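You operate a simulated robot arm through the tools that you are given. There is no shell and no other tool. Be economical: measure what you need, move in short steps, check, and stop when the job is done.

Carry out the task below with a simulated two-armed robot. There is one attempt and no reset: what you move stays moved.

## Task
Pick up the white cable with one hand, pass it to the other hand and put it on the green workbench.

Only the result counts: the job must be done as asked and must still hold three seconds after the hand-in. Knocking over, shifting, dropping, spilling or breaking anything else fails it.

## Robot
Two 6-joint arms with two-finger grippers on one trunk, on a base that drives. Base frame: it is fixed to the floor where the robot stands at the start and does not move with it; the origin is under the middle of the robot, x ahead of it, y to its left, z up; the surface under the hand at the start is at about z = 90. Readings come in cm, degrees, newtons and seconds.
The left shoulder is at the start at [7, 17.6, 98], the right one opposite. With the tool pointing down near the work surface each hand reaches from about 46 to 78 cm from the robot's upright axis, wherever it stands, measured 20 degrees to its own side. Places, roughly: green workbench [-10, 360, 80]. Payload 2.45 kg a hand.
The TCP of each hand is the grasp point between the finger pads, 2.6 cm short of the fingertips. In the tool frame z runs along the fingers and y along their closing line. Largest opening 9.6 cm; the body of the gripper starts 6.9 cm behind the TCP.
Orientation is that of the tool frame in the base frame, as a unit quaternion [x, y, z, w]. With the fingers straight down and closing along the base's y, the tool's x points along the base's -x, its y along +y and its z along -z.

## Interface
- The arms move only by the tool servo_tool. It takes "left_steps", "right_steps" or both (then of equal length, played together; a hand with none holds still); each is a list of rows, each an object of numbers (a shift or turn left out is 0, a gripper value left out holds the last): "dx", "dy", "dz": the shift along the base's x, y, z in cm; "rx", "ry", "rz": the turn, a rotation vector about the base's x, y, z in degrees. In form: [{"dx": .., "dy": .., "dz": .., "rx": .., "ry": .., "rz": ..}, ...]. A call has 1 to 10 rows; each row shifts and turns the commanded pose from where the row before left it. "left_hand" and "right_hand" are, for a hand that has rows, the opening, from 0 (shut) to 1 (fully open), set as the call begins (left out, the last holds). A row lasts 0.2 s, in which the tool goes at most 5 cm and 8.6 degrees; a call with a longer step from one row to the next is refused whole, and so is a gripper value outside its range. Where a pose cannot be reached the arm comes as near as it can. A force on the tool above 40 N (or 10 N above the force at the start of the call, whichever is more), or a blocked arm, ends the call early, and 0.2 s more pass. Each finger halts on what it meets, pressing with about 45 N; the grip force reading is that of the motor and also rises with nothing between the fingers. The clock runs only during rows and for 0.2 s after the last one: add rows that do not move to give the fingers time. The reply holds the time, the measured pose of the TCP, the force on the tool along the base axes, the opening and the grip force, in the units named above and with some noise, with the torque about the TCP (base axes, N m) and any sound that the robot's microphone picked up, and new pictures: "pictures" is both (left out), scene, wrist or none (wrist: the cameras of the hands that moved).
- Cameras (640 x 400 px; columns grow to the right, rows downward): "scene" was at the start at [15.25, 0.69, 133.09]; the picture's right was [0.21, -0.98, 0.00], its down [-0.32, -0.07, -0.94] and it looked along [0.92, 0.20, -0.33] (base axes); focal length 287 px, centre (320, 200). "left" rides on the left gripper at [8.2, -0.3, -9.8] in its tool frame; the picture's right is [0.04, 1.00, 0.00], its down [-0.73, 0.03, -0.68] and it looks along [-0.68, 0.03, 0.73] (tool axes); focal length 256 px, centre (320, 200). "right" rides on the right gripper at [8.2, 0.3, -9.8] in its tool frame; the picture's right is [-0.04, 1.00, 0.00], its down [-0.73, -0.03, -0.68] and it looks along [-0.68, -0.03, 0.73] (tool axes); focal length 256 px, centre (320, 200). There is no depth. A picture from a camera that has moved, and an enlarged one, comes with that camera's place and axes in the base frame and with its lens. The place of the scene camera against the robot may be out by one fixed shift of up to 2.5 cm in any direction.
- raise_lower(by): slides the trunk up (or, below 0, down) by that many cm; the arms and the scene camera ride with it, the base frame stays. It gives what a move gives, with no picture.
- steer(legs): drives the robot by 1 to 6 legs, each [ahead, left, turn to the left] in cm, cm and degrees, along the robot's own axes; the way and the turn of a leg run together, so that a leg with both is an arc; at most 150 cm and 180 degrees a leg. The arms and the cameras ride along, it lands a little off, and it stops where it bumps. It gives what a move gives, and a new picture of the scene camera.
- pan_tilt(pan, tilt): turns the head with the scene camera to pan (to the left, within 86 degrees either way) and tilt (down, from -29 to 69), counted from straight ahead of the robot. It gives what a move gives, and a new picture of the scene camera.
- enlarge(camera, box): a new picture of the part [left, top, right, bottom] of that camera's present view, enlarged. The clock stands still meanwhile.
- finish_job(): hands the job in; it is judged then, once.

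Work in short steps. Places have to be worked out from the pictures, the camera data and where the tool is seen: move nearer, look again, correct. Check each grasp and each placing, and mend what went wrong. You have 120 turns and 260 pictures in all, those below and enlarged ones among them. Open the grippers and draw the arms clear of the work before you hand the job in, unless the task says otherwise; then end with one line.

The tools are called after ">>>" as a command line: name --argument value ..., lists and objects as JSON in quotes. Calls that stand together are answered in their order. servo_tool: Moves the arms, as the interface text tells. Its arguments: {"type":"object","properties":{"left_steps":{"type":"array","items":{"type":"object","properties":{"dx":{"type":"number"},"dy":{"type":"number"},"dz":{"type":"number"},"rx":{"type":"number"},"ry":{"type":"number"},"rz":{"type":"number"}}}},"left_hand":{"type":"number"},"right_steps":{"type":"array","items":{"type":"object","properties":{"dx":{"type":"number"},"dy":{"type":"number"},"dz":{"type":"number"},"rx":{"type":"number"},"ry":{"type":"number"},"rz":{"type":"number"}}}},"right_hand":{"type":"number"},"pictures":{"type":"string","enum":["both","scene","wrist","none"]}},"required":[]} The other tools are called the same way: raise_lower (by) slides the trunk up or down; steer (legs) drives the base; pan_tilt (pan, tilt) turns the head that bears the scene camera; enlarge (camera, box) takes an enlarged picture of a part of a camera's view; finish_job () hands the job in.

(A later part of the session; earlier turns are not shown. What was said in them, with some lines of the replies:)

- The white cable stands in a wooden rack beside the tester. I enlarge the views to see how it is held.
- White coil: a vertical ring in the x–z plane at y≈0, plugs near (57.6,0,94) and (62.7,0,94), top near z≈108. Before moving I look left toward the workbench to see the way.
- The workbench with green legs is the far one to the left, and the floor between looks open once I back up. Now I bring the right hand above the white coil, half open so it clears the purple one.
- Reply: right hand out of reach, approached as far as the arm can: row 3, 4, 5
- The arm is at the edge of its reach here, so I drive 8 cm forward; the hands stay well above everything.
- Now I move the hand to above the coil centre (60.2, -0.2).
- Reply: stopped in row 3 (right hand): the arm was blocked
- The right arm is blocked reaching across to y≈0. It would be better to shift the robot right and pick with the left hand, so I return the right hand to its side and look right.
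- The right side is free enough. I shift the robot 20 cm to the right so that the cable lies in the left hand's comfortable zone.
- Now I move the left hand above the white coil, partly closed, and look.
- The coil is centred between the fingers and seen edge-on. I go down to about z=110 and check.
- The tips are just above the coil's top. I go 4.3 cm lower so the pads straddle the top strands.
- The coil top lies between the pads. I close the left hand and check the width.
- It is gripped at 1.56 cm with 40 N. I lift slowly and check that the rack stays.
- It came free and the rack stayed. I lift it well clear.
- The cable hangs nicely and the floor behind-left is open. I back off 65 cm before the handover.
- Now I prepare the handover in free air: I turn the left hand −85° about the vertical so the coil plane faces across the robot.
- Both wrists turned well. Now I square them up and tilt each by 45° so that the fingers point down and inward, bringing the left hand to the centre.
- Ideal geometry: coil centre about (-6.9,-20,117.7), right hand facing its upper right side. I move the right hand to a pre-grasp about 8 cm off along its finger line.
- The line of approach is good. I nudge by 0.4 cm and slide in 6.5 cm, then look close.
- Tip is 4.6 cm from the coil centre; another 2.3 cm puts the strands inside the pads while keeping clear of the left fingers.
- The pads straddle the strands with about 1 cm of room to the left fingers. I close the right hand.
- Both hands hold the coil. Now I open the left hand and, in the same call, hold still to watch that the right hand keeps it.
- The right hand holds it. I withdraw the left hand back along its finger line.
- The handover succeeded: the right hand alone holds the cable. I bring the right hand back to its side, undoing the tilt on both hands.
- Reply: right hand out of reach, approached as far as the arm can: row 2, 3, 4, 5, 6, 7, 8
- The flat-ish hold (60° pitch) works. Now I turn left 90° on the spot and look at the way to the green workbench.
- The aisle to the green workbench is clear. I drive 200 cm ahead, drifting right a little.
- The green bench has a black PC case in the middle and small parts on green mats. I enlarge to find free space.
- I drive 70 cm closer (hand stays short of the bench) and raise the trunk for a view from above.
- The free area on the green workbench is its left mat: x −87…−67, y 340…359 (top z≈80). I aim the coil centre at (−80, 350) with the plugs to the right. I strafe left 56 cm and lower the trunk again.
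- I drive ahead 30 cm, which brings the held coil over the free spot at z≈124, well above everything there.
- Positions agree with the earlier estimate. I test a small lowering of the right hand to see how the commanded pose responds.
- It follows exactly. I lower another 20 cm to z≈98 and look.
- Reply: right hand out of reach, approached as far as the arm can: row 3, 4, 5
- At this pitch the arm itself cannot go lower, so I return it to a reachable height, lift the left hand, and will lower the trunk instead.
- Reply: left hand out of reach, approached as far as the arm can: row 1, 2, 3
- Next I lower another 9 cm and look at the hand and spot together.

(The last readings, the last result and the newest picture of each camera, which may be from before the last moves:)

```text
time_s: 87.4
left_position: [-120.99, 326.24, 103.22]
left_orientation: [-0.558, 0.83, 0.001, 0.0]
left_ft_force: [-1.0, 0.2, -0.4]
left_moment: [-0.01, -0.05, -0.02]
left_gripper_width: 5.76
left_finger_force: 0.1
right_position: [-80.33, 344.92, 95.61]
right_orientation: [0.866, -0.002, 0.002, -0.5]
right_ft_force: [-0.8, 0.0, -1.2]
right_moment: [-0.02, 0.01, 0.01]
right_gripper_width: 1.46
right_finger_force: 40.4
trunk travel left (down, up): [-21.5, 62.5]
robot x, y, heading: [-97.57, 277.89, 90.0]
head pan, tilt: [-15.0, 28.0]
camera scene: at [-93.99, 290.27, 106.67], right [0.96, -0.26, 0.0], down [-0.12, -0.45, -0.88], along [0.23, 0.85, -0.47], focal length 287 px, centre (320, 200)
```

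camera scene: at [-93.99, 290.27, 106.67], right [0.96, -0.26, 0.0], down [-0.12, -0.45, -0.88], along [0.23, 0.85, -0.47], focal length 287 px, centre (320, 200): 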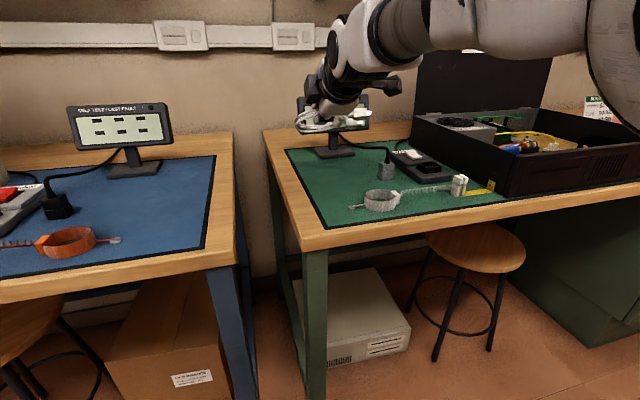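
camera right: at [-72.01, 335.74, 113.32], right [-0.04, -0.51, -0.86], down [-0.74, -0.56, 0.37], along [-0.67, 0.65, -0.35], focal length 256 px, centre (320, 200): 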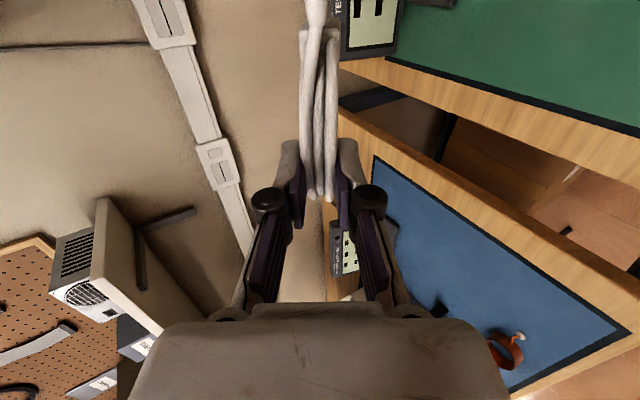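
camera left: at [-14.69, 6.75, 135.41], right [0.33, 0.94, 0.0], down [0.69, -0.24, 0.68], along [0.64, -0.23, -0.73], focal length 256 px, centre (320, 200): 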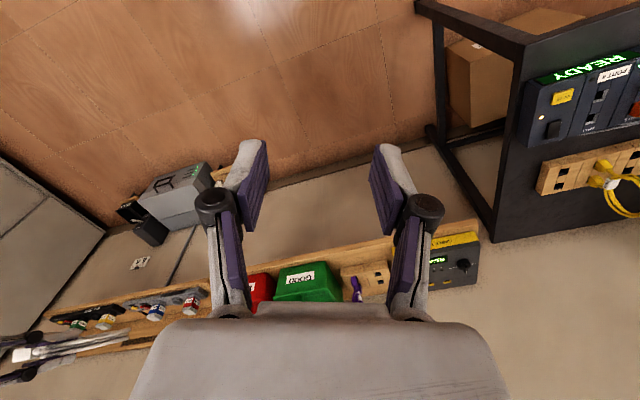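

The path straight down leads to free mat with ~3 cm to the neighbours. I lower 7 cm more.

>>> raise_lower --by -7

>>> enlarge --camera "scene" --box '[240, 60, 480, 240]'

>>> enlarge --camera "right" --box '[0, 0, 640, 400]'

```text
time_s: 88.5
left_position: [-121.08, 326.3, 96.26]
left_orientation: [-0.558, 0.83, 0.001, 0.0]
left_ft_force: [0.1, -0.1, 0.4]
left_moment: [0.0, -0.01, -0.04]
left_gripper_width: 5.75
left_finger_force: 0.0
right_position: [-80.27, 344.8, 88.65]
right_orientation: [0.866, -0.002, 0.002, -0.5]
right_ft_force: [-1.0, 0.1, -0.2]
right_moment: [-0.06, -0.01, -0.01]
right_gripper_width: 1.47
right_finger_force: 40.9
trunk travel left (down, up): [-14.5, 69.5]
robot x, y, heading: [-97.66, 277.61, 90.0]
head pan, tilt: [-15.0, 28.0]
```

```text
2.22 times, centred on (360, 150) of scene
camera zoom: at [-93.99, 290.25, 99.68], right [0.96, -0.26, 0.0], down [-0.12, -0.45, -0.88], along [0.23, 0.85, -0.47], focal length 637 px, centre (231, 311)
```

zoom: 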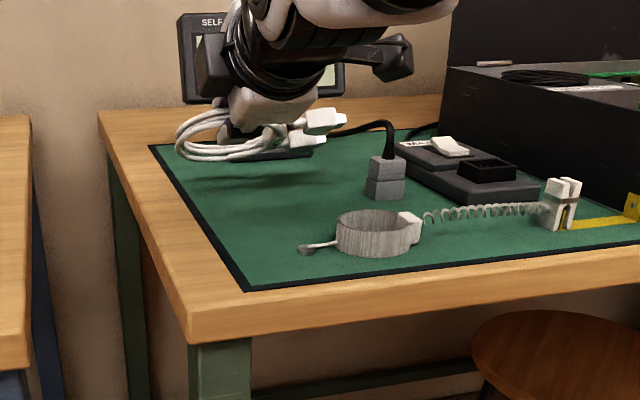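

```text
1.00 times, centred on (320, 200) of right (not enlarged: the box is as wide or as high as the picture)
camera zoom: at [-72.05, 336.12, 93.31], right [-0.04, -0.5, -0.87], down [-0.74, -0.57, 0.36], along [-0.67, 0.65, -0.34], focal length 256 px, centre (320, 200)
```

zoom: 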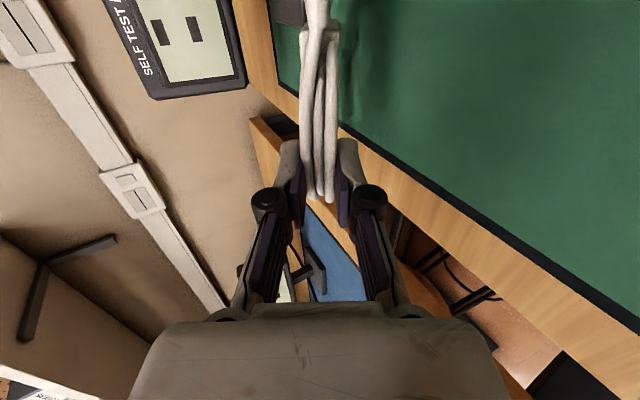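

The shadow sits on free mat just below. I lower 2 cm more and check the force.

>>> raise_lower --by -2

>>> enlarge --camera "scene" --box '[240, 60, 480, 240]'

```text
time_s: 89.2
left_position: [-121.14, 326.34, 94.27]
left_orientation: [-0.558, 0.83, 0.002, 0.001]
left_ft_force: [-0.3, -0.3, 0.7]
left_moment: [0.05, 0.01, 0.01]
left_gripper_width: 5.73
left_finger_force: 0.0
right_position: [-80.21, 344.92, 86.59]
right_orientation: [0.866, -0.002, 0.002, -0.5]
right_ft_force: [0.2, -0.3, -1.3]
right_moment: [-0.05, 0.02, -0.04]
right_gripper_width: 1.46
right_finger_force: 40.6
trunk travel left (down, up): [-12.5, 71.5]
robot x, y, heading: [-97.73, 277.89, 89.6]
head pan, tilt: [-15.0, 28.0]
```

```text
2.22 times, centred on (360, 150) of scene
camera zoom: at [-93.99, 290.25, 97.68], right [0.96, -0.26, 0.0], down [-0.12, -0.45, -0.88], along [0.23, 0.85, -0.47], focal length 637 px, centre (231, 311)
```

zoom: 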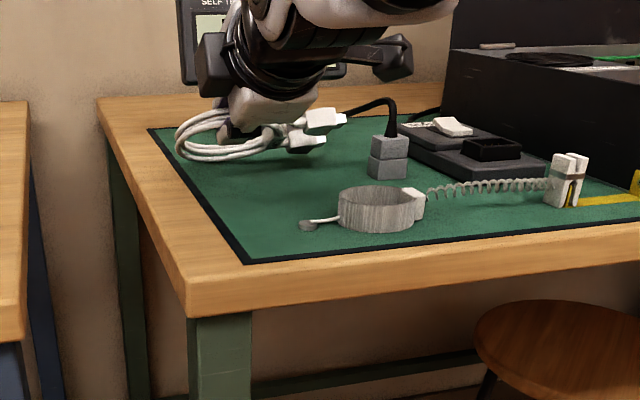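

No contact yet. The plugs come close to the monitor lead while the left has 4–5 cm spare, so I shift 2 cm left, then lower further.

>>> servo_tool --right_steps '[{"dx": -1}, {"dx": -1}, {}]' --pictures "none"

>>> raise_lower --by -1.5

>>> enlarge --camera "scene" --box '[240, 60, 480, 240]'

```text
time_s: 90.0
left_position: [-121.16, 326.24, 94.2]
left_orientation: [-0.558, 0.83, 0.002, 0.0]
left_ft_force: [-1.0, -0.1, -0.9]
left_moment: [-0.02, 0.02, -0.01]
left_gripper_width: 5.79
left_finger_force: 0.1
right_position: [-82.2, 344.96, 86.63]
right_orientation: [0.866, -0.002, 0.002, -0.5]
right_ft_force: [-0.1, 0.7, -0.8]
right_moment: [-0.03, 0.01, 0.01]
right_gripper_width: 1.46
right_finger_force: 40.3
trunk travel left (down, up): [-12.5, 71.5]
robot x, y, heading: [-97.51, 277.77, 89.8]
head pan, tilt: [-15.0, 28.0]
```

```text
time_s: 90.6
left_position: [-121.09, 326.36, 92.75]
left_orientation: [-0.558, 0.83, 0.001, 0.0]
left_ft_force: [0.6, 0.4, -0.5]
left_moment: [0.02, 0.03, -0.03]
left_gripper_width: 5.76
left_finger_force: 0.1
right_position: [-82.28, 344.88, 85.09]
right_orientation: [0.867, -0.002, 0.002, -0.499]
right_ft_force: [-0.2, 0.7, 0.4]
right_moment: [0.05, 0.03, 0.0]
right_gripper_width: 1.42
right_finger_force: 40.1
trunk travel left (down, up): [-11.0, 73.0]
robot x, y, heading: [-97.63, 277.41, 89.8]
head pan, tilt: [-15.0, 28.0]
```

```text
2.22 times, centred on (360, 150) of scene
camera zoom: at [-94.0, 290.25, 96.17], right [0.96, -0.26, 0.0], down [-0.12, -0.45, -0.88], along [0.23, 0.85, -0.47], focal length 637 px, centre (231, 311)
```

zoom: 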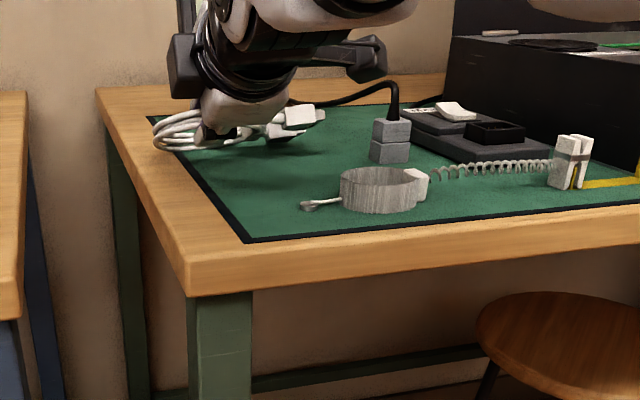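

>>> raise_lower --by -0.7

>>> enlarge --camera "right" --box '[200, 0, 460, 260]'

```text
time_s: 91.2
left_position: [-121.13, 326.15, 91.98]
left_orientation: [-0.558, 0.83, 0.001, 0.0]
left_ft_force: [0.0, -0.1, -0.6]
left_moment: [0.03, 0.0, -0.01]
left_gripper_width: 5.79
left_finger_force: 0.0
right_position: [-82.37, 345.0, 84.37]
right_orientation: [0.866, -0.001, 0.002, -0.5]
right_ft_force: [0.0, -0.4, 1.1]
right_moment: [0.06, 0.01, 0.04]
right_gripper_width: 1.43
right_finger_force: 40.1
trunk travel left (down, up): [-10.3, 73.7]
robot x, y, heading: [-97.57, 277.61, 89.9]
head pan, tilt: [-15.0, 28.0]
```

```text
1.54 times, centred on (330, 130) of right
camera zoom: at [-74.08, 336.17, 89.08], right [-0.04, -0.5, -0.86], down [-0.74, -0.57, 0.36], along [-0.67, 0.65, -0.34], focal length 394 px, centre (305, 308)
```

zoom: 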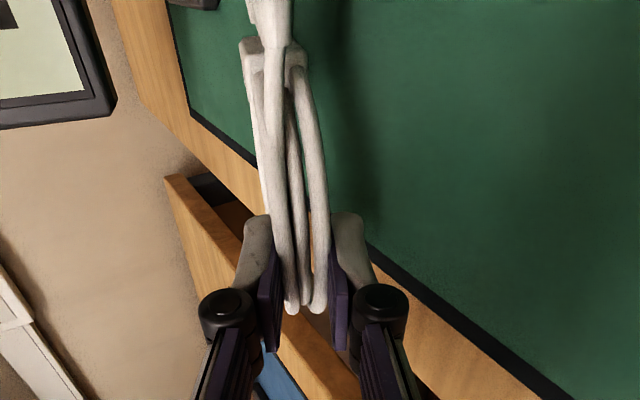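

The far edge rests on the mat (force changed by ~2 N). I open the right hand slightly to release.

>>> servo_tool --right_steps '[{}, {}, {}]' --right_hand 0.3 --pictures "wrist"

>>> enlarge --camera "scene" --box '[240, 60, 480, 240]'

```text
time_s: 92.0
left_position: [-121.17, 326.31, 92.01]
left_orientation: [-0.558, 0.83, 0.001, 0.0]
left_ft_force: [-1.0, 0.7, -0.2]
left_moment: [0.02, -0.04, -0.04]
left_gripper_width: 5.77
left_finger_force: 0.0
right_position: [-82.26, 344.85, 84.34]
right_orientation: [0.866, -0.002, 0.002, -0.5]
right_ft_force: [0.4, 0.3, 0.2]
right_moment: [0.0, 0.01, -0.02]
right_gripper_width: 2.92
right_finger_force: 0.0
trunk travel left (down, up): [-10.3, 73.7]
robot x, y, heading: [-97.64, 277.5, 89.6]
head pan, tilt: [-15.0, 28.0]
camera right: at [-74.08, 336.18, 89.09], right [-0.04, -0.5, -0.86], down [-0.74, -0.57, 0.36], along [-0.67, 0.65, -0.34], focal length 256 px, centre (320, 200)
```

right: 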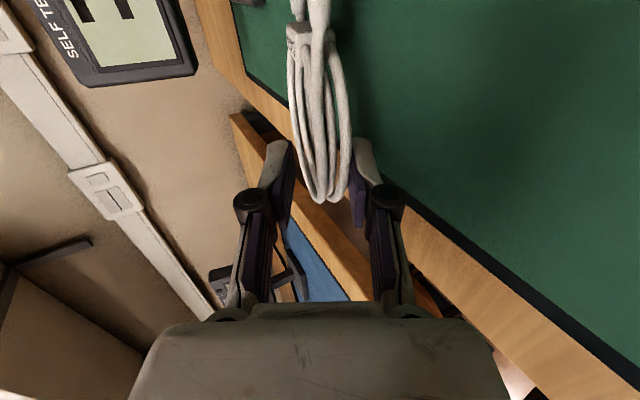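

```text
2.22 times, centred on (360, 150) of scene
camera zoom: at [-93.99, 290.27, 95.48], right [0.96, -0.26, 0.0], down [-0.12, -0.45, -0.88], along [0.23, 0.85, -0.47], focal length 637 px, centre (231, 311)
```

zoom: 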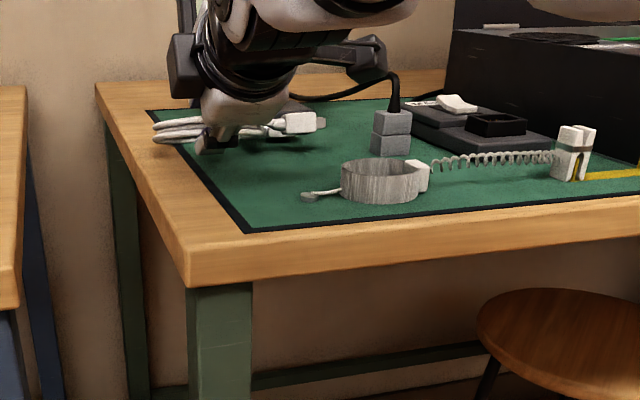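

Released; it rests on the lower finger and the mat. I slide the hand straight back toward the robot.

>>> servo_tool --right_steps '[{"dy": -1}, {"dy": -1}, {"dy": -1}, {"dy": -1}, {}]' --pictures "wrist"

>>> enlarge --camera "scene" --box '[240, 60, 480, 240]'

```text
time_s: 93.2
left_position: [-121.0, 326.19, 92.07]
left_orientation: [-0.558, 0.83, 0.002, 0.0]
left_ft_force: [0.3, 0.6, -0.6]
left_moment: [0.0, 0.0, 0.03]
left_gripper_width: 5.75
left_finger_force: 0.2
right_position: [-82.23, 343.33, 84.29]
right_orientation: [0.866, -0.003, 0.002, -0.499]
right_ft_force: [-0.1, 0.0, 0.2]
right_moment: [-0.02, -0.01, -0.01]
right_gripper_width: 2.92
right_finger_force: 0.1
right hand out of reach, approached as far as the arm can: row 2, 3, 4
trunk travel left (down, up): [-10.3, 73.7]
robot x, y, heading: [-97.77, 277.52, 89.6]
head pan, tilt: [-15.0, 28.0]
camera right: at [-74.08, 334.61, 89.09], right [-0.04, -0.5, -0.86], down [-0.74, -0.57, 0.36], along [-0.67, 0.65, -0.34], focal length 256 px, centre (320, 200)
```

right: 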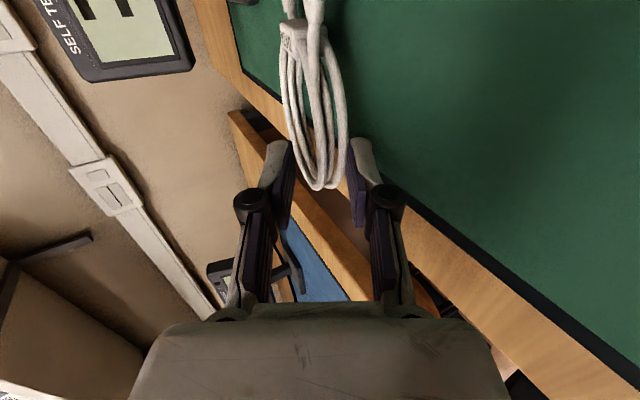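

```text
2.22 times, centred on (360, 150) of scene
camera zoom: at [-93.99, 290.26, 95.48], right [0.96, -0.26, 0.0], down [-0.12, -0.45, -0.88], along [0.23, 0.85, -0.47], focal length 637 px, centre (231, 311)
```

zoom: 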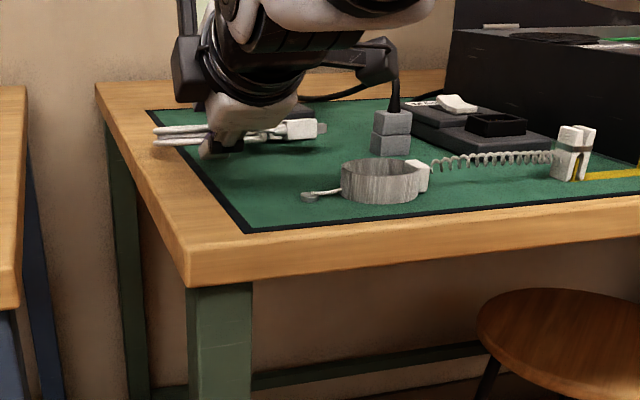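

The cable stays put as the finger slides. The arm is at its minimum reach, so I back the base 12 cm.

>>> steer --legs '[[-12, 0, 0]]'

>>> enlarge --camera "scene" --box '[240, 60, 480, 240]'

```text
time_s: 94.4
left_position: [-121.06, 314.26, 92.13]
left_orientation: [-0.558, 0.83, 0.002, 0.001]
left_ft_force: [-1.2, 0.8, 0.7]
left_moment: [0.02, 0.02, -0.02]
left_gripper_width: 5.75
left_finger_force: 0.1
right_position: [-82.33, 331.23, 84.41]
right_orientation: [0.866, -0.002, 0.002, -0.5]
right_ft_force: [0.9, -0.6, -0.1]
right_moment: [-0.02, 0.01, -0.01]
right_gripper_width: 2.87
right_finger_force: 0.1
trunk travel left (down, up): [-10.3, 73.7]
robot x, y, heading: [-97.63, 265.81, 89.7]
head pan, tilt: [-15.0, 28.0]
camera scene: at [-94.04, 278.16, 95.5], right [0.96, -0.26, 0.0], down [-0.12, -0.45, -0.88], along [0.23, 0.85, -0.47], focal length 287 px, centre (320, 200)
```

scene: 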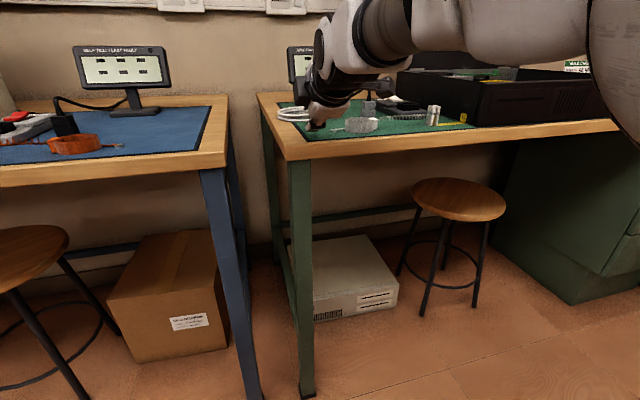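

```text
2.22 times, centred on (360, 150) of scene
camera zoom: at [-94.04, 278.16, 95.5], right [0.96, -0.26, 0.0], down [-0.12, -0.45, -0.88], along [0.23, 0.85, -0.47], focal length 637 px, centre (231, 311)
```

zoom: 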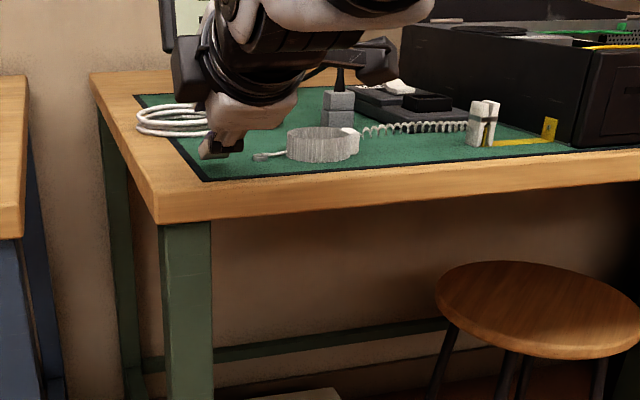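

The hand is off the cable, which stays on the bench. I back 30 cm more and raise the trunk to inspect from above.

>>> steer --legs '[[-22, 0, 0]]'

>>> raise_lower --by 55

>>> pan_tilt --pan -10 --tilt 45

>>> enlarge --camera "scene" --box '[240, 60, 440, 190]'

```text
time_s: 96.1
left_position: [-121.23, 291.98, 92.07]
left_orientation: [-0.558, 0.83, 0.002, 0.001]
left_ft_force: [0.5, 0.0, -0.3]
left_moment: [0.02, 0.02, -0.01]
left_gripper_width: 5.76
left_finger_force: 0.1
right_position: [-82.52, 309.1, 84.4]
right_orientation: [0.866, 0.0, 0.001, -0.5]
right_ft_force: [-1.2, -0.7, 0.2]
right_moment: [0.0, 0.0, 0.02]
right_gripper_width: 2.87
right_finger_force: 0.0
trunk travel left (down, up): [-10.3, 73.7]
robot x, y, heading: [-97.45, 243.44, 89.6]
head pan, tilt: [-15.0, 28.0]
camera scene: at [-94.14, 255.96, 95.49], right [0.97, -0.26, 0.0], down [-0.12, -0.45, -0.88], along [0.23, 0.85, -0.47], focal length 287 px, centre (320, 200)
```

scene: 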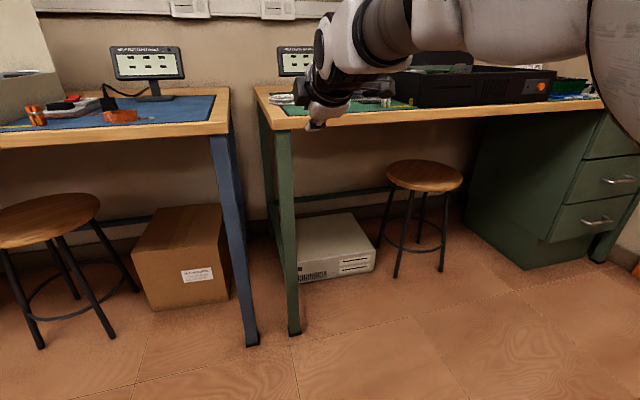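

```text
refused: 55 is not a number from -40 to 40
```

```text
time_s: 96.9
left_position: [-121.25, 292.01, 91.99]
left_orientation: [-0.558, 0.83, 0.001, 0.0]
left_ft_force: [0.1, 0.0, -0.8]
left_moment: [-0.03, -0.01, -0.03]
left_gripper_width: 5.75
left_finger_force: 0.1
right_position: [-82.45, 309.08, 84.31]
right_orientation: [0.866, -0.001, 0.001, -0.5]
right_ft_force: [1.2, 0.6, -0.5]
right_moment: [0.03, -0.02, 0.0]
right_gripper_width: 2.85
right_finger_force: 0.0
trunk travel left (down, up): [-10.3, 73.7]
robot x, y, heading: [-97.57, 243.64, 89.9]
head pan, tilt: [-10.0, 45.0]
camera scene: at [-95.09, 255.21, 92.91], right [0.98, -0.18, 0.0], down [-0.12, -0.7, -0.71], along [0.12, 0.7, -0.71], focal length 287 px, centre (320, 200)
```

scene: 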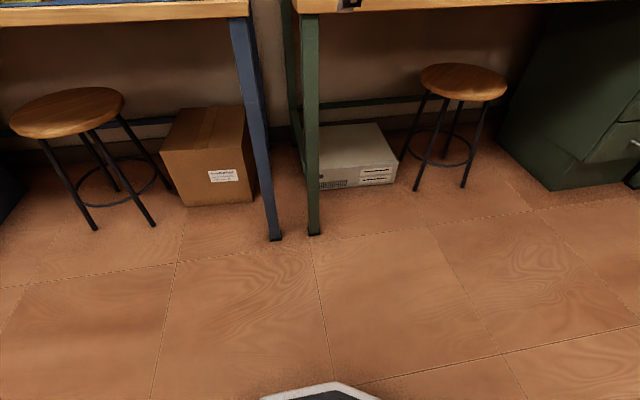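

```text
3.08 times, centred on (340, 125) of scene
camera zoom: at [-95.09, 255.21, 92.91], right [0.98, -0.18, 0.0], down [-0.12, -0.7, -0.71], along [0.12, 0.7, -0.71], focal length 882 px, centre (258, 431)
```

zoom: 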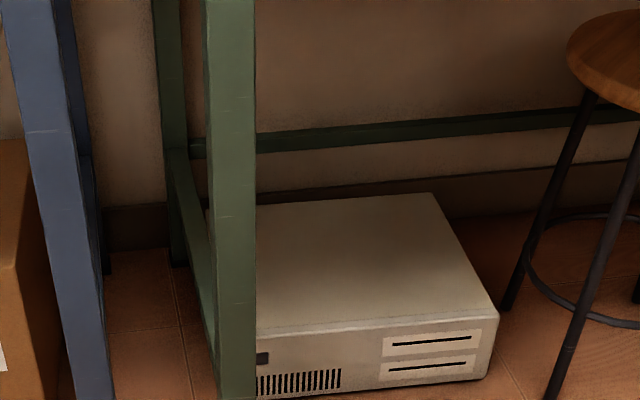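

The hands are clear of the bench. I raise by the allowed 40 cm and look down at the cable.

>>> raise_lower --by 40

>>> servo_tool --right_steps '[{}, {}, {}]' --right_hand 1 --left_steps '[{}, {}, {}]' --left_hand 1 --pictures "none"

>>> pan_tilt --pan -5 --tilt 38

>>> enlarge --camera "scene" --box '[260, 80, 440, 200]'

```text
time_s: 100.7
left_position: [-121.28, 292.05, 132.07]
left_orientation: [-0.559, 0.829, 0.001, 0.0]
left_ft_force: [-0.9, -0.8, -0.8]
left_moment: [0.01, 0.0, 0.01]
left_gripper_width: 5.8
left_finger_force: 0.1
right_position: [-82.61, 309.17, 124.38]
right_orientation: [0.866, -0.001, 0.002, -0.5]
right_ft_force: [-0.8, 0.4, -0.3]
right_moment: [-0.01, 0.01, -0.01]
right_gripper_width: 2.88
right_finger_force: 0.0
trunk travel left (down, up): [-50.3, 33.7]
robot x, y, heading: [-98.03, 243.36, 90.0]
head pan, tilt: [-10.0, 45.0]
```

```text
time_s: 101.5
left_position: [-121.29, 292.06, 132.17]
left_orientation: [-0.558, 0.83, 0.002, 0.001]
left_ft_force: [0.1, -0.1, 1.1]
left_moment: [-0.02, 0.02, 0.02]
left_gripper_width: 9.6
left_finger_force: 0.1
right_position: [-82.54, 309.26, 124.45]
right_orientation: [0.866, -0.001, 0.001, -0.5]
right_ft_force: [-0.1, -0.6, -0.1]
right_moment: [-0.03, -0.02, 0.0]
right_gripper_width: 9.61
right_finger_force: 0.1
trunk travel left (down, up): [-50.3, 33.7]
robot x, y, heading: [-97.35, 243.44, 89.8]
head pan, tilt: [-10.0, 45.0]
```

```text
time_s: 102.2
left_position: [-121.21, 291.95, 132.03]
left_orientation: [-0.558, 0.83, 0.002, 0.001]
left_ft_force: [0.1, -0.5, 0.7]
left_moment: [-0.03, 0.0, 0.0]
left_gripper_width: 9.59
left_finger_force: 0.1
right_position: [-82.42, 309.19, 124.36]
right_orientation: [0.866, 0.0, 0.001, -0.501]
right_ft_force: [-1.0, 0.6, -0.4]
right_moment: [-0.03, 0.0, 0.04]
right_gripper_width: 9.61
right_finger_force: 0.0
trunk travel left (down, up): [-50.3, 33.7]
robot x, y, heading: [-97.6, 243.5, 89.8]
head pan, tilt: [-5.0, 38.0]
camera scene: at [-95.74, 255.81, 133.92], right [1.0, -0.09, 0.0], down [-0.06, -0.61, -0.79], along [0.07, 0.78, -0.62], focal length 287 px, centre (320, 200)
```

scene: 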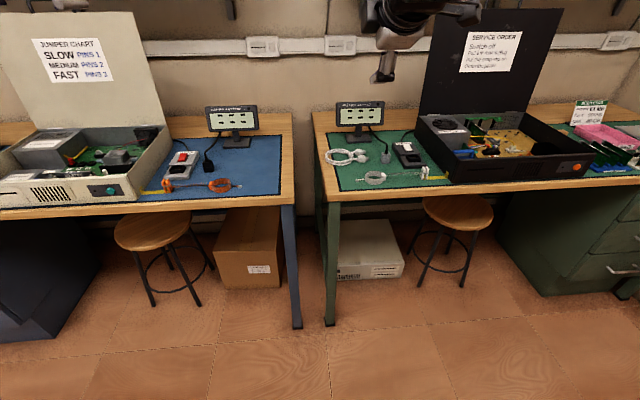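

```text
3.33 times, centred on (350, 140) of scene
camera zoom: at [-95.74, 255.81, 133.92], right [1.0, -0.09, 0.0], down [-0.06, -0.61, -0.79], along [0.07, 0.78, -0.62], focal length 956 px, centre (220, 400)
```

zoom: 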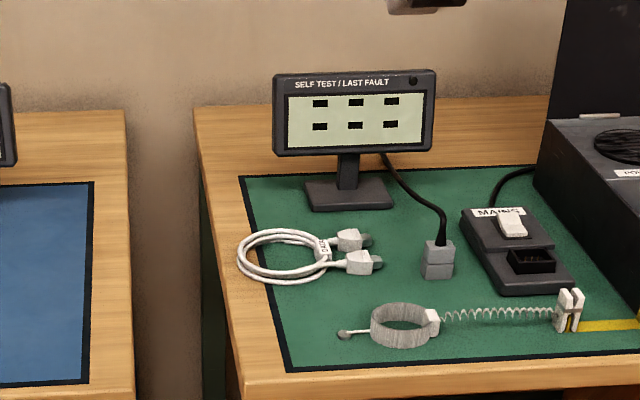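

The cable lies flat on the green workbench, nothing near it has moved, and both grippers are open and clear of the work. I hand the job in.

>>> finish_job

```text
The job is handed in.
```

I picked up the white cable with the left hand, passed it to the right hand, and laid it flat on the green workbench. Nothing else was moved, as far as the final pictures show.
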